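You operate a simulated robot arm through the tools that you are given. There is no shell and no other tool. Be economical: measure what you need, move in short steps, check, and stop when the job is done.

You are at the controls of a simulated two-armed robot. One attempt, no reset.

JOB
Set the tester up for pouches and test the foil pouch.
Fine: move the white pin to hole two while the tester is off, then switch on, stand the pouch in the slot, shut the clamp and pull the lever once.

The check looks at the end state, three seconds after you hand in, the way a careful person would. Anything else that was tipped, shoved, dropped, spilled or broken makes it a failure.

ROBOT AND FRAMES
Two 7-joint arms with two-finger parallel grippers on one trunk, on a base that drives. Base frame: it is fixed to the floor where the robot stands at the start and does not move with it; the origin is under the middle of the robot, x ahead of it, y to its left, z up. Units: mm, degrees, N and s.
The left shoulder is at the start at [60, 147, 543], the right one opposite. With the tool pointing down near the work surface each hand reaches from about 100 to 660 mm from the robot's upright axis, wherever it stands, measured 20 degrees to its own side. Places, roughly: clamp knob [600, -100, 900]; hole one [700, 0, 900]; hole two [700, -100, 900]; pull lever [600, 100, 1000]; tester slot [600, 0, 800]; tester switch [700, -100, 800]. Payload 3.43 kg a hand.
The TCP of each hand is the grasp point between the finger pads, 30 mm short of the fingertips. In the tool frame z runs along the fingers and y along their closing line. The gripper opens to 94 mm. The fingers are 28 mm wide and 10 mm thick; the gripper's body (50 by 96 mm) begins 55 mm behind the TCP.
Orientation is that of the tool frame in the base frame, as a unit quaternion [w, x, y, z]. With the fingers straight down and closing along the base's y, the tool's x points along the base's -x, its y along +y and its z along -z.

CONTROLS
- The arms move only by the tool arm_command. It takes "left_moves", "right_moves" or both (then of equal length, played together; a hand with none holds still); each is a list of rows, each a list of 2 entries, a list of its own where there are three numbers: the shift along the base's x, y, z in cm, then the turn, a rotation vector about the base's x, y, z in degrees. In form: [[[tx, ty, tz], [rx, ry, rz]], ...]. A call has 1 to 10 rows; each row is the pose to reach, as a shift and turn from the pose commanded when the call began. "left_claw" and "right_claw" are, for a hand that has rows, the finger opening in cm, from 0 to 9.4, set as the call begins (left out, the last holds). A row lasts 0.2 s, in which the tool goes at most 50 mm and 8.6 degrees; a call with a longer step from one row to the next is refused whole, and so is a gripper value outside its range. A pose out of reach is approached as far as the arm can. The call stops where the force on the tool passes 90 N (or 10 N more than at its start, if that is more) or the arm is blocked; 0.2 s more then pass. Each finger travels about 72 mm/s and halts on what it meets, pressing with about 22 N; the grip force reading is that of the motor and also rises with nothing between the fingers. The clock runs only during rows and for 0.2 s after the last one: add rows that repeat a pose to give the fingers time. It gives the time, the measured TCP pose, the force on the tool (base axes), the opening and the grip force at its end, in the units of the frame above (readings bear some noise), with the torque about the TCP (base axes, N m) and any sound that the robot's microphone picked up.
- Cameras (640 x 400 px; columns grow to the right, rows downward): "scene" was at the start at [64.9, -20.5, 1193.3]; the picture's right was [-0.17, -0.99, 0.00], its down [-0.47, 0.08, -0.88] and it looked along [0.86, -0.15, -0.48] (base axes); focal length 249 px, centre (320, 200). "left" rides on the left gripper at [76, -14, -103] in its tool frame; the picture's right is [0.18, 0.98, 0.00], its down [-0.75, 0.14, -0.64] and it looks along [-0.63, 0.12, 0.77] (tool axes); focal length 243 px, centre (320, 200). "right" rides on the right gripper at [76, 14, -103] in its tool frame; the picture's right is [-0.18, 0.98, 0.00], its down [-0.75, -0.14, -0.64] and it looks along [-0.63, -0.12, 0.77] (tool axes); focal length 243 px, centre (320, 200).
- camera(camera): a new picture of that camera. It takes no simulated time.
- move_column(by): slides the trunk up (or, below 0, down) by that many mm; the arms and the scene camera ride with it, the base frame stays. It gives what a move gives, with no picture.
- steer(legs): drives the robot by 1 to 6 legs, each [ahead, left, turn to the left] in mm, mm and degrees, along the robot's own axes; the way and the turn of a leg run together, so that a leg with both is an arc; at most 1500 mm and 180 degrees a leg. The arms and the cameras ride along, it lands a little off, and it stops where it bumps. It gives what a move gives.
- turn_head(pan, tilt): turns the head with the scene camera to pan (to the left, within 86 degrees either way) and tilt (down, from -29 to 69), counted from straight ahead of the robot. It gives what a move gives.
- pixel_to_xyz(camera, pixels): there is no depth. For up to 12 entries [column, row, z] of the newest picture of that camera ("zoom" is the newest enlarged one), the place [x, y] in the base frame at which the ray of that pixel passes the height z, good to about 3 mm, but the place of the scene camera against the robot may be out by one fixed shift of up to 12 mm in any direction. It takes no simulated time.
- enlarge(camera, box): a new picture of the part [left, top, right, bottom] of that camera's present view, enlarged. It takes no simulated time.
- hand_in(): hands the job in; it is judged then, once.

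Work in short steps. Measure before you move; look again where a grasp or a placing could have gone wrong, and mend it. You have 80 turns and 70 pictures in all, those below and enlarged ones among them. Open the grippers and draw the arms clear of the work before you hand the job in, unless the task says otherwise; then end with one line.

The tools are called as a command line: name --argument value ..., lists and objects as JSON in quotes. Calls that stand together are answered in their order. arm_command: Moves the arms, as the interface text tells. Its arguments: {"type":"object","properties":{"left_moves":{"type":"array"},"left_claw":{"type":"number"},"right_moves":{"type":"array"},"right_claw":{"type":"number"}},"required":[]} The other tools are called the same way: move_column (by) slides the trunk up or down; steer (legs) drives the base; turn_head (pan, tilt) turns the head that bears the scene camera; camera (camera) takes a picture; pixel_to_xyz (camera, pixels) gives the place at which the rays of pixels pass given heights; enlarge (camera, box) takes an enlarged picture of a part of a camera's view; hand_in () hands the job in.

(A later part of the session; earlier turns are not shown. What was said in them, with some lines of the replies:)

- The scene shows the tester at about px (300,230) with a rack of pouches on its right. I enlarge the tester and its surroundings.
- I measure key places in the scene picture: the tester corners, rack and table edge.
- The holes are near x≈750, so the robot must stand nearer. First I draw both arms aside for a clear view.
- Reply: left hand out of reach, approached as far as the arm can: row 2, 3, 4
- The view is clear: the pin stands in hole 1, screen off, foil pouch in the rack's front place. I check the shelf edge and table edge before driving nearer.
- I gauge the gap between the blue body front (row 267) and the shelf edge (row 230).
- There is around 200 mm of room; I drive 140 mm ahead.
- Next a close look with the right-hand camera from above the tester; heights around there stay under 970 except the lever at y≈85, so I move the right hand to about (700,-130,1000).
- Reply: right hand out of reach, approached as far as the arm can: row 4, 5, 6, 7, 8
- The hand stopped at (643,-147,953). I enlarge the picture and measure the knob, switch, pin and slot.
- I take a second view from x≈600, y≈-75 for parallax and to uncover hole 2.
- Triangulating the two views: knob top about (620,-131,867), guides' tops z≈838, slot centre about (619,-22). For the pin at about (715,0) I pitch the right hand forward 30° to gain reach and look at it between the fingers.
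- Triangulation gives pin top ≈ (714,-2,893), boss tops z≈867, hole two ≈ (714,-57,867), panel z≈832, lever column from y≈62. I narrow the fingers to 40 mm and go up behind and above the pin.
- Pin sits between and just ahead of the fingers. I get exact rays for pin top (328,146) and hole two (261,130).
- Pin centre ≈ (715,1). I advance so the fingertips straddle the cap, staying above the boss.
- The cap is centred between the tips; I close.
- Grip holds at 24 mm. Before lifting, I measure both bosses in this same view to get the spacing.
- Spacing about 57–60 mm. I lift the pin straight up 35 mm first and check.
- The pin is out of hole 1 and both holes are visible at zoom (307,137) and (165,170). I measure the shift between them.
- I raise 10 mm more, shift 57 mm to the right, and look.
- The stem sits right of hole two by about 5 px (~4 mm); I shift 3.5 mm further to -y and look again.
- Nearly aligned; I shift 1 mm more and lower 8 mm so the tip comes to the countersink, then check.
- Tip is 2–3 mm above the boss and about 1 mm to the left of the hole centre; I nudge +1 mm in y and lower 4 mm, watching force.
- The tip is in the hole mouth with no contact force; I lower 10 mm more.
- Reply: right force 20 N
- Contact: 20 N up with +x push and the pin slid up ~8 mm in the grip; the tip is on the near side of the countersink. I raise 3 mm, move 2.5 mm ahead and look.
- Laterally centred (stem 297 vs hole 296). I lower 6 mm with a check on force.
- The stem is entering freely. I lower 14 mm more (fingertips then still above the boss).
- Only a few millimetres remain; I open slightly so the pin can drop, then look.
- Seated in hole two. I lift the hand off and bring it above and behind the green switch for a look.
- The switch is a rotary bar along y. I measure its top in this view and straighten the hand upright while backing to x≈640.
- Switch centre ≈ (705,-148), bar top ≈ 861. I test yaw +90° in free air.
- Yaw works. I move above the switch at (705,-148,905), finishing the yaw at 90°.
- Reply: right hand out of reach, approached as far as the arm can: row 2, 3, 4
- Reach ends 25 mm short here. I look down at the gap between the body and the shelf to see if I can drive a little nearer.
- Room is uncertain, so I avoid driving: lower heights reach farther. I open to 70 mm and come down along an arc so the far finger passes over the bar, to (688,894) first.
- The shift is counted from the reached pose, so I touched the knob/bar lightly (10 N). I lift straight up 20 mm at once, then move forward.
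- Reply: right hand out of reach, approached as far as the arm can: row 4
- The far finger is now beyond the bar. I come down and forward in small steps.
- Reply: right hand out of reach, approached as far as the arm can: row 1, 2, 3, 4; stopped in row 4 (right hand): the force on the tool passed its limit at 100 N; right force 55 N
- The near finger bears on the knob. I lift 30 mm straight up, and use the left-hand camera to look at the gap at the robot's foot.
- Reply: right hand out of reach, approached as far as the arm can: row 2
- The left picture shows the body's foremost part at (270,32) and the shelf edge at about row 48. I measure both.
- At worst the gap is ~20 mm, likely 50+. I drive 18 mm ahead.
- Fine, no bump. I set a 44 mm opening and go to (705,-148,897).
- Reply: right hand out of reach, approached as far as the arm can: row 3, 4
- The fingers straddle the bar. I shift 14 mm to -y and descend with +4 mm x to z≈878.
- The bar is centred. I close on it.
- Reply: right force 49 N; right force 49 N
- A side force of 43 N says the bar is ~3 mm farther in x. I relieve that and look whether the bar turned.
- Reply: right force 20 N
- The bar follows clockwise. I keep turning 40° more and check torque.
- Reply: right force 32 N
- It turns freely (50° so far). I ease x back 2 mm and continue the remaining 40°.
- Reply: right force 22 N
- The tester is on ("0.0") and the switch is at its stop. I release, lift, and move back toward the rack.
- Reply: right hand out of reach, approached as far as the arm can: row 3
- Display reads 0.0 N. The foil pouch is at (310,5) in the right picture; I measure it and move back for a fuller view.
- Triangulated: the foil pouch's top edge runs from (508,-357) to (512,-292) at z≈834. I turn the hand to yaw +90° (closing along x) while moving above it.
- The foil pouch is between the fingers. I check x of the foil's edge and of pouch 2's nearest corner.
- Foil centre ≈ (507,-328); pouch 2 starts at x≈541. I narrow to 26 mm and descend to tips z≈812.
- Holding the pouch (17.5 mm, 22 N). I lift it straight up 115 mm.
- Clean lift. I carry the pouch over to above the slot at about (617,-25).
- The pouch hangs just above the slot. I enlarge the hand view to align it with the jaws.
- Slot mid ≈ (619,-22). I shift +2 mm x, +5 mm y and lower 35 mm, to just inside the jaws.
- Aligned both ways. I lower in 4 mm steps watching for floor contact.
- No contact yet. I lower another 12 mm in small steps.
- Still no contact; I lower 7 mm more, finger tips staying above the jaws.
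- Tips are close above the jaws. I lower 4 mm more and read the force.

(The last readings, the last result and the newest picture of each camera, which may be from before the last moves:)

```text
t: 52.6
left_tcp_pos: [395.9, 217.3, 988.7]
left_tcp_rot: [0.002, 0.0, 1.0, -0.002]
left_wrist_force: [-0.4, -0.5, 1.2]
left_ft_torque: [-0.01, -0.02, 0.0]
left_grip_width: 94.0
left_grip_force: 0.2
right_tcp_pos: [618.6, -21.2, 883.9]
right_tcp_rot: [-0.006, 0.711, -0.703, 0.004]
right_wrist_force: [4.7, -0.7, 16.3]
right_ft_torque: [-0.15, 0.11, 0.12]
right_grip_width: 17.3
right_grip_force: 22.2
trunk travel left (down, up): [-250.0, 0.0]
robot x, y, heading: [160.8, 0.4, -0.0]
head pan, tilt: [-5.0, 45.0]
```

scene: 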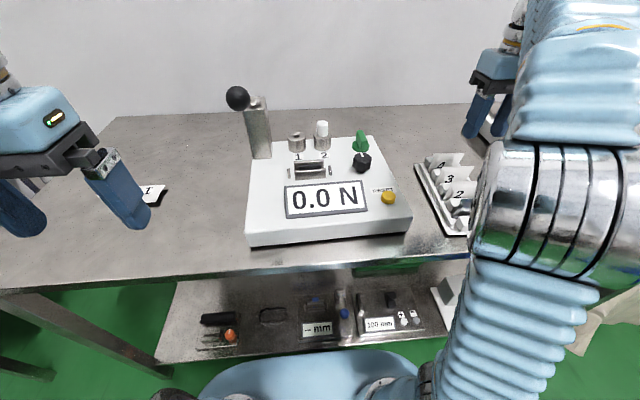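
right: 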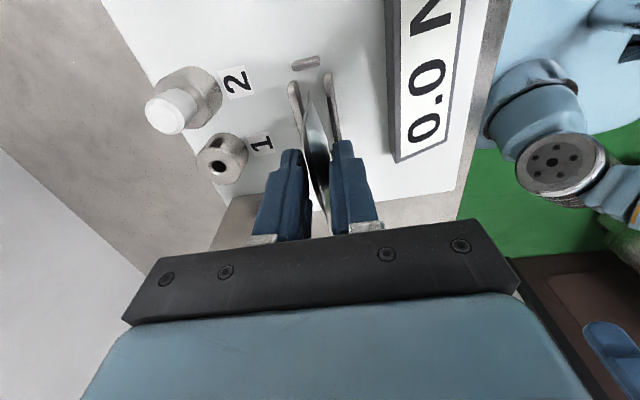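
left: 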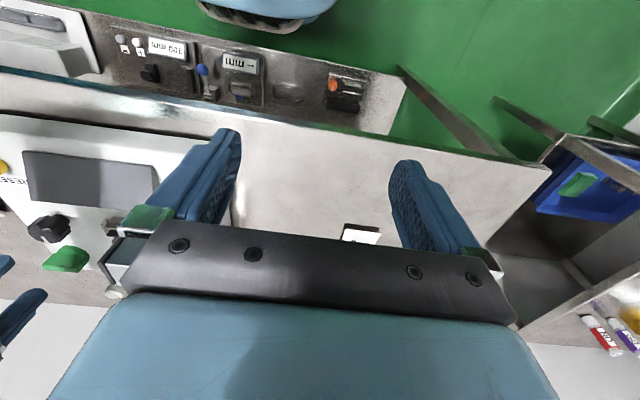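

Contact at 16 N: the pouch is down. I open the fingers a little and look whether it stands.

arm_command --right_moves '[[[0, 0, 0.1], [0, 0, 0]], [[0, 0, 0.1], [0, 0, 0]]]' --right_claw 2.8

arm_command --right_moves '[[[0, 0, 2], [0, 0, 0]], [[0, 0, 4.5], [0, 0, 0]], [[0, -3, 6], [0, 0, 0]], [[0, -7, 6.5], [0, 0, 0]], [[0, -11, 6.5], [0, 0, 0]]]'

enlarge --camera "scene" --box '[230, 80, 430, 210]'

camera --camera "right"

```text
t: 53.2
left_tcp_pos: [396.7, 215.9, 988.0]
left_tcp_rot: [0.002, 0.0, 1.0, -0.001]
left_wrist_force: [0.2, -0.3, 1.0]
left_ft_torque: [0.01, 0.03, -0.02]
left_grip_width: 94.0
left_grip_force: 0.1
right_tcp_pos: [619.5, -21.5, 883.9]
right_tcp_rot: [-0.005, 0.711, -0.703, 0.004]
right_wrist_force: [18.5, -0.8, 25.3]
right_ft_torque: [-0.08, -0.15, 0.01]
right_grip_width: 19.1
right_grip_force: 0.1
trunk travel left (down, up): [-250.0, 0.0]
robot x, y, heading: [160.0, 0.1, -0.1]
head pan, tilt: [-5.0, 45.0]
```

```text
t: 54.4
left_tcp_pos: [396.0, 216.8, 987.2]
left_tcp_rot: [0.001, -0.001, 1.0, -0.001]
left_wrist_force: [0.5, 0.3, 0.7]
left_ft_torque: [-0.02, 0.04, 0.01]
left_grip_width: 93.9
left_grip_force: 0.1
right_tcp_pos: [616.7, -132.8, 949.2]
right_tcp_rot: [-0.004, 0.711, -0.704, 0.005]
right_wrist_force: [0.1, 0.1, 0.1]
right_ft_torque: [-0.02, 0.01, 0.02]
right_grip_width: 28.1
right_grip_force: 0.0
trunk travel left (down, up): [-250.0, 0.0]
robot x, y, heading: [158.7, -0.4, 0.2]
head pan, tilt: [-5.0, 45.0]
```

```text
3.08 times, centred on (330, 145) of scene
```

zoom: 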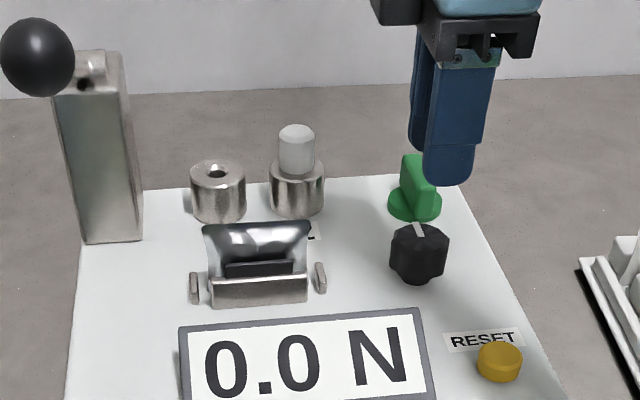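

```text
5 pictures are left
```

right: 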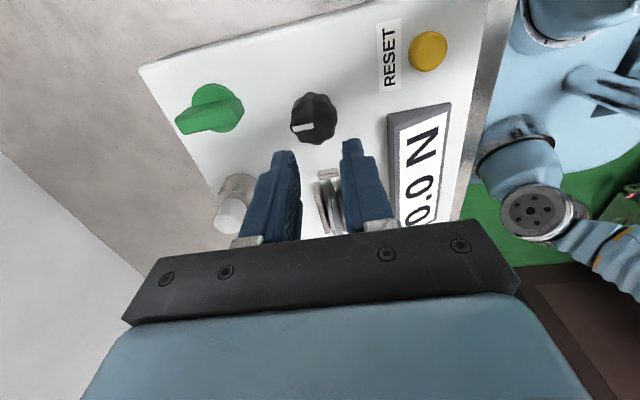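

Pouch stands in the slot. Only 5 pictures remain. I locate the knob exactly from this view.

pixel_to_xyz --camera "right" --pixels '[[313, 117, 862], [291, 120, 862], [336, 117, 862], [313, 93, 862], [313, 144, 850], [303, 127, 866]]'

```text
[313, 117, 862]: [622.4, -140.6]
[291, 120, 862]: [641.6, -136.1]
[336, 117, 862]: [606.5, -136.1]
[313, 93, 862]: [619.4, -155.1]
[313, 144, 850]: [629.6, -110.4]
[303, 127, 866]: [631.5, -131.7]
```

Knob centre ≈ (622,-132). I open to 65 mm and lower over it to z≈876.

arm_command --right_moves '[[[0.5, 0.1, 0], [0, 0, 0]], [[0.5, 0.1, -2], [0, 0, 0]], [[0.5, 0.1, -4], [0, 0, 0]], [[0.5, 0.1, -6], [0, 0, 0]], [[0.5, 0.1, -7.3], [0, 0, 0]]]' --right_claw 6.5

arm_command --right_moves '[[[0, 0, 0], [0, 0, 0]], [[0, 0, 0], [0, 0, 0]], [[0, 0, 0], [0, 0, 0]]]' --right_claw 0

```text
t: 55.6
left_tcp_pos: [395.5, 217.0, 987.8]
left_tcp_rot: [0.001, 0.001, 1.0, -0.001]
left_wrist_force: [0.1, -0.2, 0.2]
left_ft_torque: [-0.02, 0.0, 0.03]
left_grip_width: 93.9
left_grip_force: 0.1
right_tcp_pos: [622.0, -131.2, 874.5]
right_tcp_rot: [-0.004, 0.712, -0.702, 0.004]
right_wrist_force: [0.5, 0.1, 0.0]
right_ft_torque: [0.0, -0.03, 0.01]
right_grip_width: 65.0
right_grip_force: 0.0
trunk travel left (down, up): [-250.0, 0.0]
robot x, y, heading: [158.9, 0.5, -0.1]
head pan, tilt: [-5.0, 45.0]
```

```text
t: 56.4
left_tcp_pos: [396.3, 215.5, 987.6]
left_tcp_rot: [0.001, 0.0, 1.0, -0.001]
left_wrist_force: [0.1, 0.6, 0.6]
left_ft_torque: [0.02, -0.01, -0.03]
left_grip_width: 94.0
left_grip_force: 0.1
right_tcp_pos: [624.2, -131.3, 874.5]
right_tcp_rot: [-0.004, 0.711, -0.704, 0.004]
right_wrist_force: [9.9, 0.1, 2.4]
right_ft_torque: [0.08, -0.01, 0.01]
right_grip_width: 37.8
right_grip_force: 22.2
trunk travel left (down, up): [-250.0, 0.0]
robot x, y, heading: [158.8, -0.2, 0.1]
head pan, tilt: [-5.0, 45.0]
```

Gripped (38 mm). I turn clockwise 40° and read torque.

arm_command --right_moves '[[[0.1, 0, 0], [0, 0, -8]], [[0.1, 0, 0], [0, 0, -16]], [[0.1, 0, 0], [0, 0, -24]], [[0.1, 0, 0], [0, 0, -32]], [[0.1, 0, 0], [0, 0, -40]]]'

```text
t: 57.6
left_tcp_pos: [396.5, 216.2, 986.5]
left_tcp_rot: [0.0, 0.0, 1.0, -0.001]
left_wrist_force: [0.7, 0.4, 0.0]
left_ft_torque: [-0.02, 0.01, -0.01]
left_grip_width: 94.2
left_grip_force: 0.0
right_tcp_pos: [623.4, -131.9, 875.0]
right_tcp_rot: [0.002, -0.426, 0.905, -0.005]
right_wrist_force: [2.9, 0.7, 0.3]
right_ft_torque: [0.1, 0.42, 0.01]
right_grip_width: 38.0
right_grip_force: 21.5
trunk travel left (down, up): [-250.0, 0.0]
robot x, y, heading: [158.9, 2.1, -0.1]
head pan, tilt: [-5.0, 45.0]
```

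Free turning. I continue to 90° in total.

arm_command --right_moves '[[[0, 0, 0], [0, 0, -8]], [[0, 0, 0], [0, 0, -16]], [[0, 0, 0], [0, 0, -24]], [[0, 0, 0], [0, 0, -32]], [[0, 0, 0], [0, 0, -40]], [[0, 0, 0], [0, 0, -48]], [[0, 0, 0], [0, 0, -52]]]'

enlarge --camera "scene" --box '[230, 80, 430, 210]'

```text
t: 59.2
left_tcp_pos: [395.7, 216.2, 987.8]
left_tcp_rot: [0.002, -0.001, 1.0, 0.0]
left_wrist_force: [0.5, -0.4, -0.2]
left_ft_torque: [0.01, -0.01, -0.02]
left_grip_width: 94.1
left_grip_force: 0.0
right_tcp_pos: [625.1, -132.2, 875.2]
right_tcp_rot: [-0.001, 0.013, 1.0, -0.005]
right_wrist_force: [2.1, -7.5, -5.2]
right_ft_torque: [0.34, 0.19, 0.34]
right_grip_width: 37.8
right_grip_force: 22.2
trunk travel left (down, up): [-250.0, 0.0]
robot x, y, heading: [158.5, -1.1, -0.2]
head pan, tilt: [-5.0, 45.0]
```

```text
3.08 times, centred on (330, 145) of scene
```

zoom: 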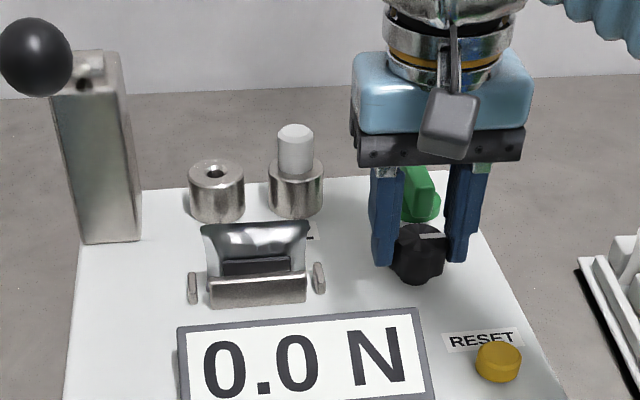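

The mark now points to -y with torque rising (0.34). I push 6° further to confirm it is the stop.

arm_command --right_moves '[[[0, 0, 0], [0, 0, -3]], [[0, 0, 0], [0, 0, -6]]]'

```text
t: 59.8
left_tcp_pos: [396.1, 215.1, 988.0]
left_tcp_rot: [0.0, 0.0, 1.0, 0.0]
left_wrist_force: [0.8, 0.9, 0.4]
left_ft_torque: [-0.02, 0.0, 0.0]
left_grip_width: 94.2
left_grip_force: 0.1
right_tcp_pos: [623.9, -131.0, 875.8]
right_tcp_rot: [0.0, 0.065, 0.998, -0.005]
right_wrist_force: [4.5, -11.6, -1.7]
right_ft_torque: [0.12, 0.09, 0.27]
right_grip_width: 37.3
right_grip_force: 22.3
trunk travel left (down, up): [-250.0, 0.0]
robot x, y, heading: [162.2, 4.3, -0.2]
head pan, tilt: [-5.0, 45.0]
```

At the stop (torque saturates). I release the knob, lift, and move the right hand away to the right rear.

arm_command --right_moves '[[[0, 0, 0], [0, 0, 0]], [[0, 0, 0], [0, 0, 0]], [[0, 0, 2], [0, 0, 0]], [[0, 0, 4.5], [0, 0, 0]], [[-2, -2, 7], [0, 0, 0]], [[-6, -4, 8], [0, 0, 0]], [[-10, -6, 9], [0, 0, 0]], [[-14, -8, 10], [0, 0, 0]], [[-18, -10, 11], [0, 0, 0]], [[-21, -13, 11], [0, 0, 0]]]' --right_claw 6

camera --camera "scene"

```text
t: 62.0
left_tcp_pos: [394.2, 217.3, 986.3]
left_tcp_rot: [0.003, 0.0, 1.0, -0.001]
left_wrist_force: [-0.4, 0.7, -0.3]
left_ft_torque: [-0.05, -0.02, 0.0]
left_grip_width: 94.1
left_grip_force: 0.1
right_tcp_pos: [414.0, -257.8, 986.6]
right_tcp_rot: [0.001, 0.063, 0.998, -0.007]
right_wrist_force: [0.6, 0.7, -0.1]
right_ft_torque: [-0.02, -0.02, -0.01]
right_grip_width: 60.3
right_grip_force: 0.1
trunk travel left (down, up): [-250.0, 0.0]
robot x, y, heading: [159.5, 1.9, 0.1]
head pan, tilt: [-5.0, 45.0]
```

```text
3 pictures are left
```

scene: 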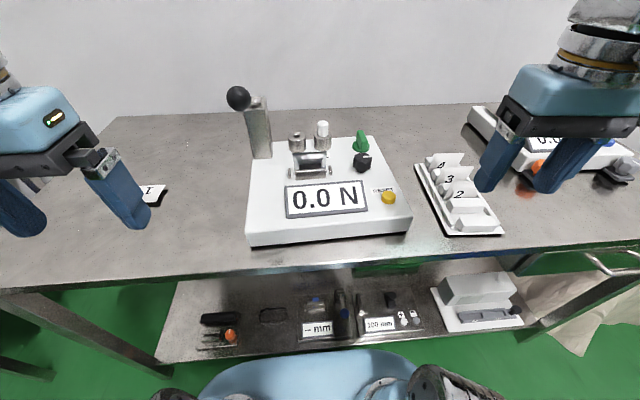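

The right hand is clear. Now I locate the lever ball (238,98), calibrating with known points (pin top, knob top).

pixel_to_xyz --camera "scene" --pixels '[[238, 98, 950], [238, 98, 1000], [238, 98, 1030], [322, 126, 893], [362, 156, 867], [259, 102, 1000], [259, 102, 970], [296, 135, 867], [252, 158, 832], [271, 158, 832]]'

```text
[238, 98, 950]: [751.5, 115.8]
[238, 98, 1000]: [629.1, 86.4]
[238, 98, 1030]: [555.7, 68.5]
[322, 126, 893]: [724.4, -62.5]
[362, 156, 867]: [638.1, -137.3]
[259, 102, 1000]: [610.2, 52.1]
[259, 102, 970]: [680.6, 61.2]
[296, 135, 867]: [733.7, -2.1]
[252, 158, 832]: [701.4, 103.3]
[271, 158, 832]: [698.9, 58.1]
```

Combining rays from several pictures: ball ≈ (590,84,1010), rod rising ~30° toward the robot from a pivot near (689,84,956), so it pulls down. I bring the left hand in front of it at (500,84,1008).

arm_command --left_moves '[[[2.1, -2.6, 0.4], [0, 0, 0]], [[4.2, -5.2, 0.8], [0, 0, 0]], [[6.3, -7.8, 1.2], [0, 0, 0]], [[8.4, -10.4, 1.6], [0, 0, 0]], [[10.5, -13.2, 2.0], [0, 0, 0]], [[10.5, -13.2, 2.0], [0, 0, 0]]]' --left_claw 8

camera --camera "left"

```text
t: 63.4
left_tcp_pos: [486.3, 100.5, 1004.4]
left_tcp_rot: [0.002, -0.001, 1.0, -0.002]
left_wrist_force: [-0.2, -0.4, -0.2]
left_ft_torque: [0.0, 0.0, -0.02]
left_grip_width: 80.1
left_grip_force: 0.1
left hand out of reach, approached as far as the arm can: row 5, 6
right_tcp_pos: [415.0, -258.7, 985.6]
right_tcp_rot: [0.0, 0.063, 0.998, -0.004]
right_wrist_force: [-0.9, -0.6, 0.6]
right_ft_torque: [0.01, 0.02, 0.0]
right_grip_width: 60.2
right_grip_force: 0.2
trunk travel left (down, up): [-250.0, 0.0]
robot x, y, heading: [161.9, -2.8, -0.2]
head pan, tilt: [-5.0, 45.0]
```

```text
2 pictures are left
```

left: 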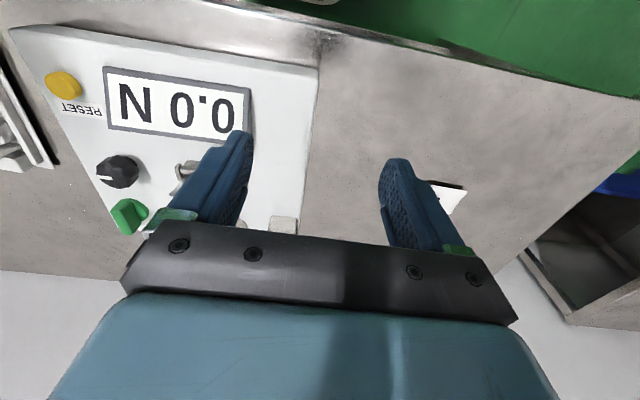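

Upright reach is too short here, so I pitch the left hand forward 45° and set y=84, z=1010, still short of the ball.

arm_command --left_moves '[[[0, 0, 0], [0, -8, 0]], [[0, -0.4, 0], [0, -16, 0]], [[0, -0.8, 0], [0, -24, 0]], [[0, -1.2, 0], [0, -32, 0]], [[0.5, -1.65, 0.3], [0, -40, 0]], [[1.0, -1.65, 0.6], [0, -45, 0]], [[1.0, -1.65, 0.6], [0, -45, 0]]]'

enlarge --camera "left" --box '[120, 20, 520, 270]'

```text
t: 65.0
left_tcp_pos: [497.3, 84.3, 1010.0]
left_tcp_rot: [0.384, 0.0, 0.923, 0.0]
left_wrist_force: [0.1, -0.2, -0.3]
left_ft_torque: [0.02, -0.02, -0.01]
left_grip_width: 79.7
left_grip_force: 0.0
right_tcp_pos: [414.7, -259.2, 985.7]
right_tcp_rot: [-0.001, 0.064, 0.998, -0.005]
right_wrist_force: [0.8, 0.4, 0.5]
right_ft_torque: [0.0, 0.02, 0.0]
right_grip_width: 60.1
right_grip_force: 0.1
trunk travel left (down, up): [-250.0, 0.0]
robot x, y, heading: [162.4, -3.0, 0.2]
head pan, tilt: [-5.0, 45.0]
```

```text
1.60 times, centred on (320, 145) of left
```

zoom: 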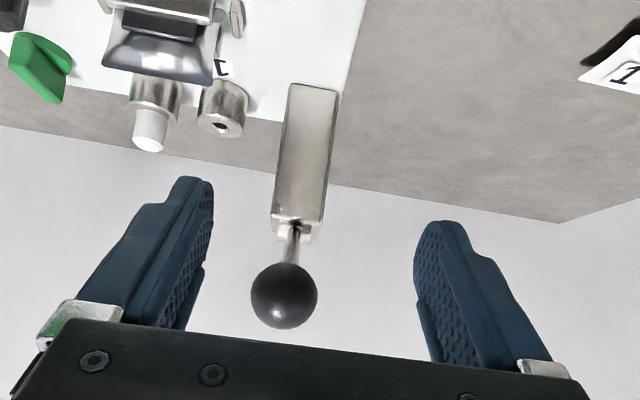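

The ball shows at (297,206): y≈78, z≈1014, x≈585. I advance to put it between the pads, then close.

arm_command --left_moves '[[[0, -0.65, 0.4], [0, 0, 0]], [[3, -0.65, 0.4], [0, 0, 0]], [[6, -0.65, 0.4], [0, 0, 0]], [[8.8, -0.65, 0.4], [0, 0, 0]], [[8.8, -0.65, 0.4], [0, 0, 0]]]'

arm_command --left_moves '[[[0, 0, 0], [0, 0, 0]], [[0, 0, 0], [0, 0, 0]], [[0, 0, 0], [0, 0, 0]]]' --left_claw 2

```text
t: 66.2
left_tcp_pos: [585.4, 78.3, 1013.8]
left_tcp_rot: [0.383, 0.001, 0.924, -0.001]
left_wrist_force: [0.2, 0.2, -0.4]
left_ft_torque: [-0.01, -0.01, -0.01]
left_grip_width: 80.0
left_grip_force: 0.1
right_tcp_pos: [414.7, -257.9, 984.8]
right_tcp_rot: [0.0, 0.064, 0.998, -0.005]
right_wrist_force: [0.7, 0.0, 0.2]
right_ft_torque: [-0.01, -0.03, 0.02]
right_grip_width: 60.1
right_grip_force: 0.0
trunk travel left (down, up): [-250.0, 0.0]
robot x, y, heading: [160.0, -3.2, 0.1]
head pan, tilt: [-5.0, 45.0]
```

```text
t: 67.0
left_tcp_pos: [585.3, 76.1, 1013.7]
left_tcp_rot: [0.383, 0.002, 0.924, -0.001]
left_wrist_force: [3.4, -9.6, -0.2]
left_ft_torque: [-0.03, -0.06, 0.13]
left_grip_width: 37.7
left_grip_force: 22.0
right_tcp_pos: [415.0, -259.0, 984.6]
right_tcp_rot: [0.0, 0.064, 0.998, -0.005]
right_wrist_force: [-0.8, -0.4, -1.1]
right_ft_torque: [-0.01, -0.01, 0.03]
right_grip_width: 60.0
right_grip_force: 0.0
trunk travel left (down, up): [-250.0, 0.0]
robot x, y, heading: [160.3, -1.6, -0.1]
head pan, tilt: [-5.0, 45.0]
```

The ball is held (37.7 mm). I pull it down along its arc in a first part, checking force.

arm_command --left_moves '[[[-0.45, 0, -0.9], [0, 0, 0]], [[-0.8, 0, -1.8], [0, 0, 0]], [[-1.1, 0, -2.7], [0, 0, 0]], [[-1.3, 0, -3.7], [0, 0, 0]]]'

```text
t: 68.0
left_tcp_pos: [571.4, 75.2, 976.5]
left_tcp_rot: [0.384, 0.001, 0.923, 0.001]
left_wrist_force: [3.2, -22.5, 6.1]
left_ft_torque: [0.04, -0.42, 0.41]
left_grip_width: 37.9
left_grip_force: 22.2
right_tcp_pos: [415.0, -260.0, 986.5]
right_tcp_rot: [0.0, 0.065, 0.998, -0.003]
right_wrist_force: [-0.1, 0.8, 0.2]
right_ft_torque: [-0.02, 0.0, 0.03]
right_grip_width: 60.0
right_grip_force: 0.1
trunk travel left (down, up): [-250.0, 0.0]
robot x, y, heading: [160.1, 0.0, -0.1]
head pan, tilt: [-5.0, 45.0]
```

It follows with low force. I ease y by -2 mm and continue the arc to about -20°.

arm_command --left_moves '[[[-0.15, -0.2, -1.0], [0, 0, 0]], [[-0.2, -0.2, -2.0], [0, 0, 0]], [[-0.15, -0.2, -3.0], [0, 0, 0]], [[0, -0.2, -4.0], [0, 0, 0]], [[0.2, -0.2, -5.0], [0, 0, 0]], [[0.5, -0.2, -5.9], [0, 0, 0]]]'

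```text
t: 69.4
left_tcp_pos: [574.4, 76.1, 917.5]
left_tcp_rot: [0.384, 0.001, 0.923, 0.001]
left_wrist_force: [-25.2, -6.8, 2.0]
left_ft_torque: [0.1, -0.32, 0.16]
left_grip_width: 35.2
left_grip_force: 22.2
right_tcp_pos: [412.8, -259.5, 986.4]
right_tcp_rot: [0.001, 0.064, 0.998, -0.005]
right_wrist_force: [0.7, -0.1, -0.3]
right_ft_torque: [0.0, 0.01, 0.0]
right_grip_width: 59.9
right_grip_force: 0.2
trunk travel left (down, up): [-250.0, 0.0]
robot x, y, heading: [160.4, 2.6, -0.0]
head pan, tilt: [-5.0, 45.0]
```

No stop felt yet; force says the ball sits 4 mm nearer. I correct x and pull down further.

arm_command --left_moves '[[[-0.5, 0, 0], [0, 0, 0]], [[-0.3, 0, -1.0], [0, 0, 0]], [[0, 0, -2.0], [0, 0, 0]]]'

```text
t: 70.2
left_tcp_pos: [576.3, 75.5, 897.5]
left_tcp_rot: [0.385, 0.001, 0.923, -0.001]
left_wrist_force: [-7.0, -6.0, 8.0]
left_ft_torque: [0.12, -0.48, 0.13]
left_grip_width: 33.2
left_grip_force: 22.2
right_tcp_pos: [414.5, -258.6, 985.1]
right_tcp_rot: [0.0, 0.064, 0.998, -0.005]
right_wrist_force: [-1.0, 0.2, 0.3]
right_ft_torque: [0.01, 0.01, 0.04]
right_grip_width: 60.2
right_grip_force: 0.1
trunk travel left (down, up): [-250.0, 0.0]
robot x, y, heading: [160.5, -2.7, -0.1]
head pan, tilt: [-5.0, 45.0]
```

The grip width is shrinking (33 mm), so the ball is moving off the pad centre. By the arc it should lie near x≈587 at this height; I shift +8 mm x to test.

arm_command --left_moves '[[[0.4, 0, 0], [0, 0, 0]], [[0.8, 0, 0], [0, 0, 0]]]'

```text
t: 70.8
left_tcp_pos: [580.8, 75.8, 898.0]
left_tcp_rot: [0.384, 0.002, 0.923, -0.001]
left_wrist_force: [-35.9, -4.8, -1.1]
left_ft_torque: [0.11, -0.69, 0.08]
left_grip_width: 33.7
left_grip_force: 22.0
right_tcp_pos: [410.2, -258.5, 986.7]
right_tcp_rot: [0.002, 0.064, 0.998, -0.006]
right_wrist_force: [-1.1, 0.3, -0.1]
right_ft_torque: [0.02, -0.01, -0.01]
right_grip_width: 59.9
right_grip_force: 0.0
trunk travel left (down, up): [-250.0, 0.0]
robot x, y, heading: [158.1, -2.8, 0.1]
head pan, tilt: [-5.0, 45.0]
```

Refitting the arc: pivot ≈ (697,946), radius 131; no stop reached yet (Fz≈0). I return x and pull along the refined arc to z≈880.

arm_command --left_moves '[[[-0.5, 0, -0.2], [0, 0, 0]], [[-0.35, 0, -0.6], [0, 0, 0]], [[-0.1, 0, -1.1], [0, 0, 0]], [[0.2, 0, -1.6], [0, 0, 0]], [[0.4, 0, -1.9], [0, 0, 0]]]'

```text
t: 72.0
left_tcp_pos: [584.0, 75.5, 878.7]
left_tcp_rot: [0.384, 0.002, 0.923, -0.001]
left_wrist_force: [-39.9, 0.8, 2.4]
left_ft_torque: [0.01, -1.15, 0.0]
left_grip_width: 33.3
left_grip_force: 21.6
right_tcp_pos: [410.9, -258.2, 987.4]
right_tcp_rot: [0.001, 0.063, 0.998, -0.006]
right_wrist_force: [-0.5, -0.1, 0.0]
right_ft_torque: [0.02, 0.0, -0.01]
right_grip_width: 60.0
right_grip_force: 0.0
trunk travel left (down, up): [-250.0, 0.0]
robot x, y, heading: [161.9, 3.9, -0.1]
head pan, tilt: [-5.0, 45.0]
```

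The torque shows the ball lagging ~29 mm above the TCP: the pads are slipping on it. I release and back straight off; then I will press it down from above with closed upright fingers.

arm_command --left_moves '[[[-0.5, 0, 0], [0, 0, 0]], [[-0.5, 0, 0], [0, 0, 0]], [[-0.5, 0, 0], [0, 0, 0]], [[-3.5, 0, 0], [0, 0, 0]], [[-7, 0, 0], [0, 0, 0]], [[-11, 0, 2], [0, 0, 0]], [[-13, 0, 6], [0, 0, 0]], [[-13, 0, 11], [0, 0, 0]]]' --left_claw 8

```text
t: 73.2
left_tcp_pos: [539.2, 79.7, 884.0]
left_tcp_rot: [0.391, -0.009, 0.92, -0.001]
left_wrist_force: [-0.3, 0.1, 0.8]
left_ft_torque: [0.0, 0.04, -0.01]
left_grip_width: 79.7
left_grip_force: 0.1
right_tcp_pos: [415.3, -258.2, 987.3]
right_tcp_rot: [0.0, 0.064, 0.998, -0.005]
right_wrist_force: [-1.2, 0.3, 0.5]
right_ft_torque: [-0.01, -0.03, 0.01]
right_grip_width: 60.0
right_grip_force: 0.1
trunk travel left (down, up): [-250.0, 0.0]
robot x, y, heading: [162.2, 0.0, -0.2]
head pan, tilt: [-5.0, 45.0]
stopped in row 5 (left hand): the force on the tool passed its limit at 101 N (the readings are from after the stop); the commanded pose is now the measured one
```

A brief knock stopped the move (likely the lever springing up), forces now zero. I continue back and up slowly.

arm_command --left_moves '[[[-2, 0, 0], [0, 0, 0]], [[-4, 0, 0], [0, 0, 0]], [[-7, 0, 0], [0, 0, 0]]]'

```text
t: 74.0
left_tcp_pos: [469.3, 79.6, 884.2]
left_tcp_rot: [0.39, -0.009, 0.921, -0.001]
left_wrist_force: [0.6, 0.0, 0.5]
left_ft_torque: [0.01, -0.06, -0.01]
left_grip_width: 80.1
left_grip_force: 0.2
right_tcp_pos: [416.5, -258.4, 985.3]
right_tcp_rot: [-0.001, 0.064, 0.998, -0.005]
right_wrist_force: [-0.2, 0.0, -0.4]
right_ft_torque: [0.0, 0.02, -0.01]
right_grip_width: 59.7
right_grip_force: 0.1
trunk travel left (down, up): [-250.0, 0.0]
robot x, y, heading: [158.3, -2.2, -0.1]
head pan, tilt: [-5.0, 45.0]
```

I spend the last picture on the lever and display.

enlarge --camera "scene" --box '[200, 60, 420, 230]'

```text
2.35 times, centred on (310, 145) of scene
5 turns are left
```

zoom: 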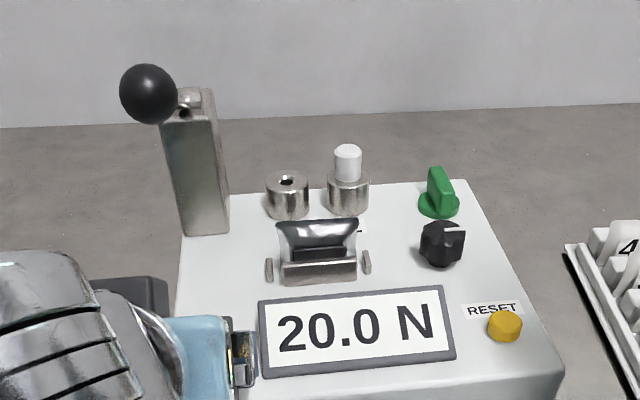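

The display reads 20.0 N, the lever has sprung back, the pin is in hole 2 and the pouch stands clamped. I draw the left arm clear (up, back and left) with the gripper open.

arm_command --left_moves '[[[-1, 1, 2.5], [0, 0, 0]], [[-3, 3, 4.5], [0, 0, 0]], [[-5, 5.5, 6.5], [0, 0, 0]], [[-7, 8.5, 8], [0, 0, 0]]]' --left_claw 9

```text
t: 75.0
left_tcp_pos: [398.8, 165.5, 963.8]
left_tcp_rot: [0.39, -0.009, 0.921, -0.001]
left_wrist_force: [0.1, -0.2, -0.8]
left_ft_torque: [0.03, -0.01, 0.05]
left_grip_width: 89.8
left_grip_force: 0.0
right_tcp_pos: [415.0, -258.7, 985.8]
right_tcp_rot: [-0.001, 0.064, 0.998, -0.005]
right_wrist_force: [0.0, -0.3, -0.1]
right_ft_torque: [0.04, 0.04, 0.0]
right_grip_width: 60.0
right_grip_force: 0.0
trunk travel left (down, up): [-250.0, 0.0]
robot x, y, heading: [160.0, 2.4, -0.2]
head pan, tilt: [-5.0, 45.0]
4 turns are left
```

Both hands are open and clear; I hand in.

hand_in

```text
The job is handed in.
```

The foil pouch is tested: the white pin went into hole two while the tester was off, and after switching on, clamping the pouch in the slot and pulling the lever once, the tester read 20.0 N.
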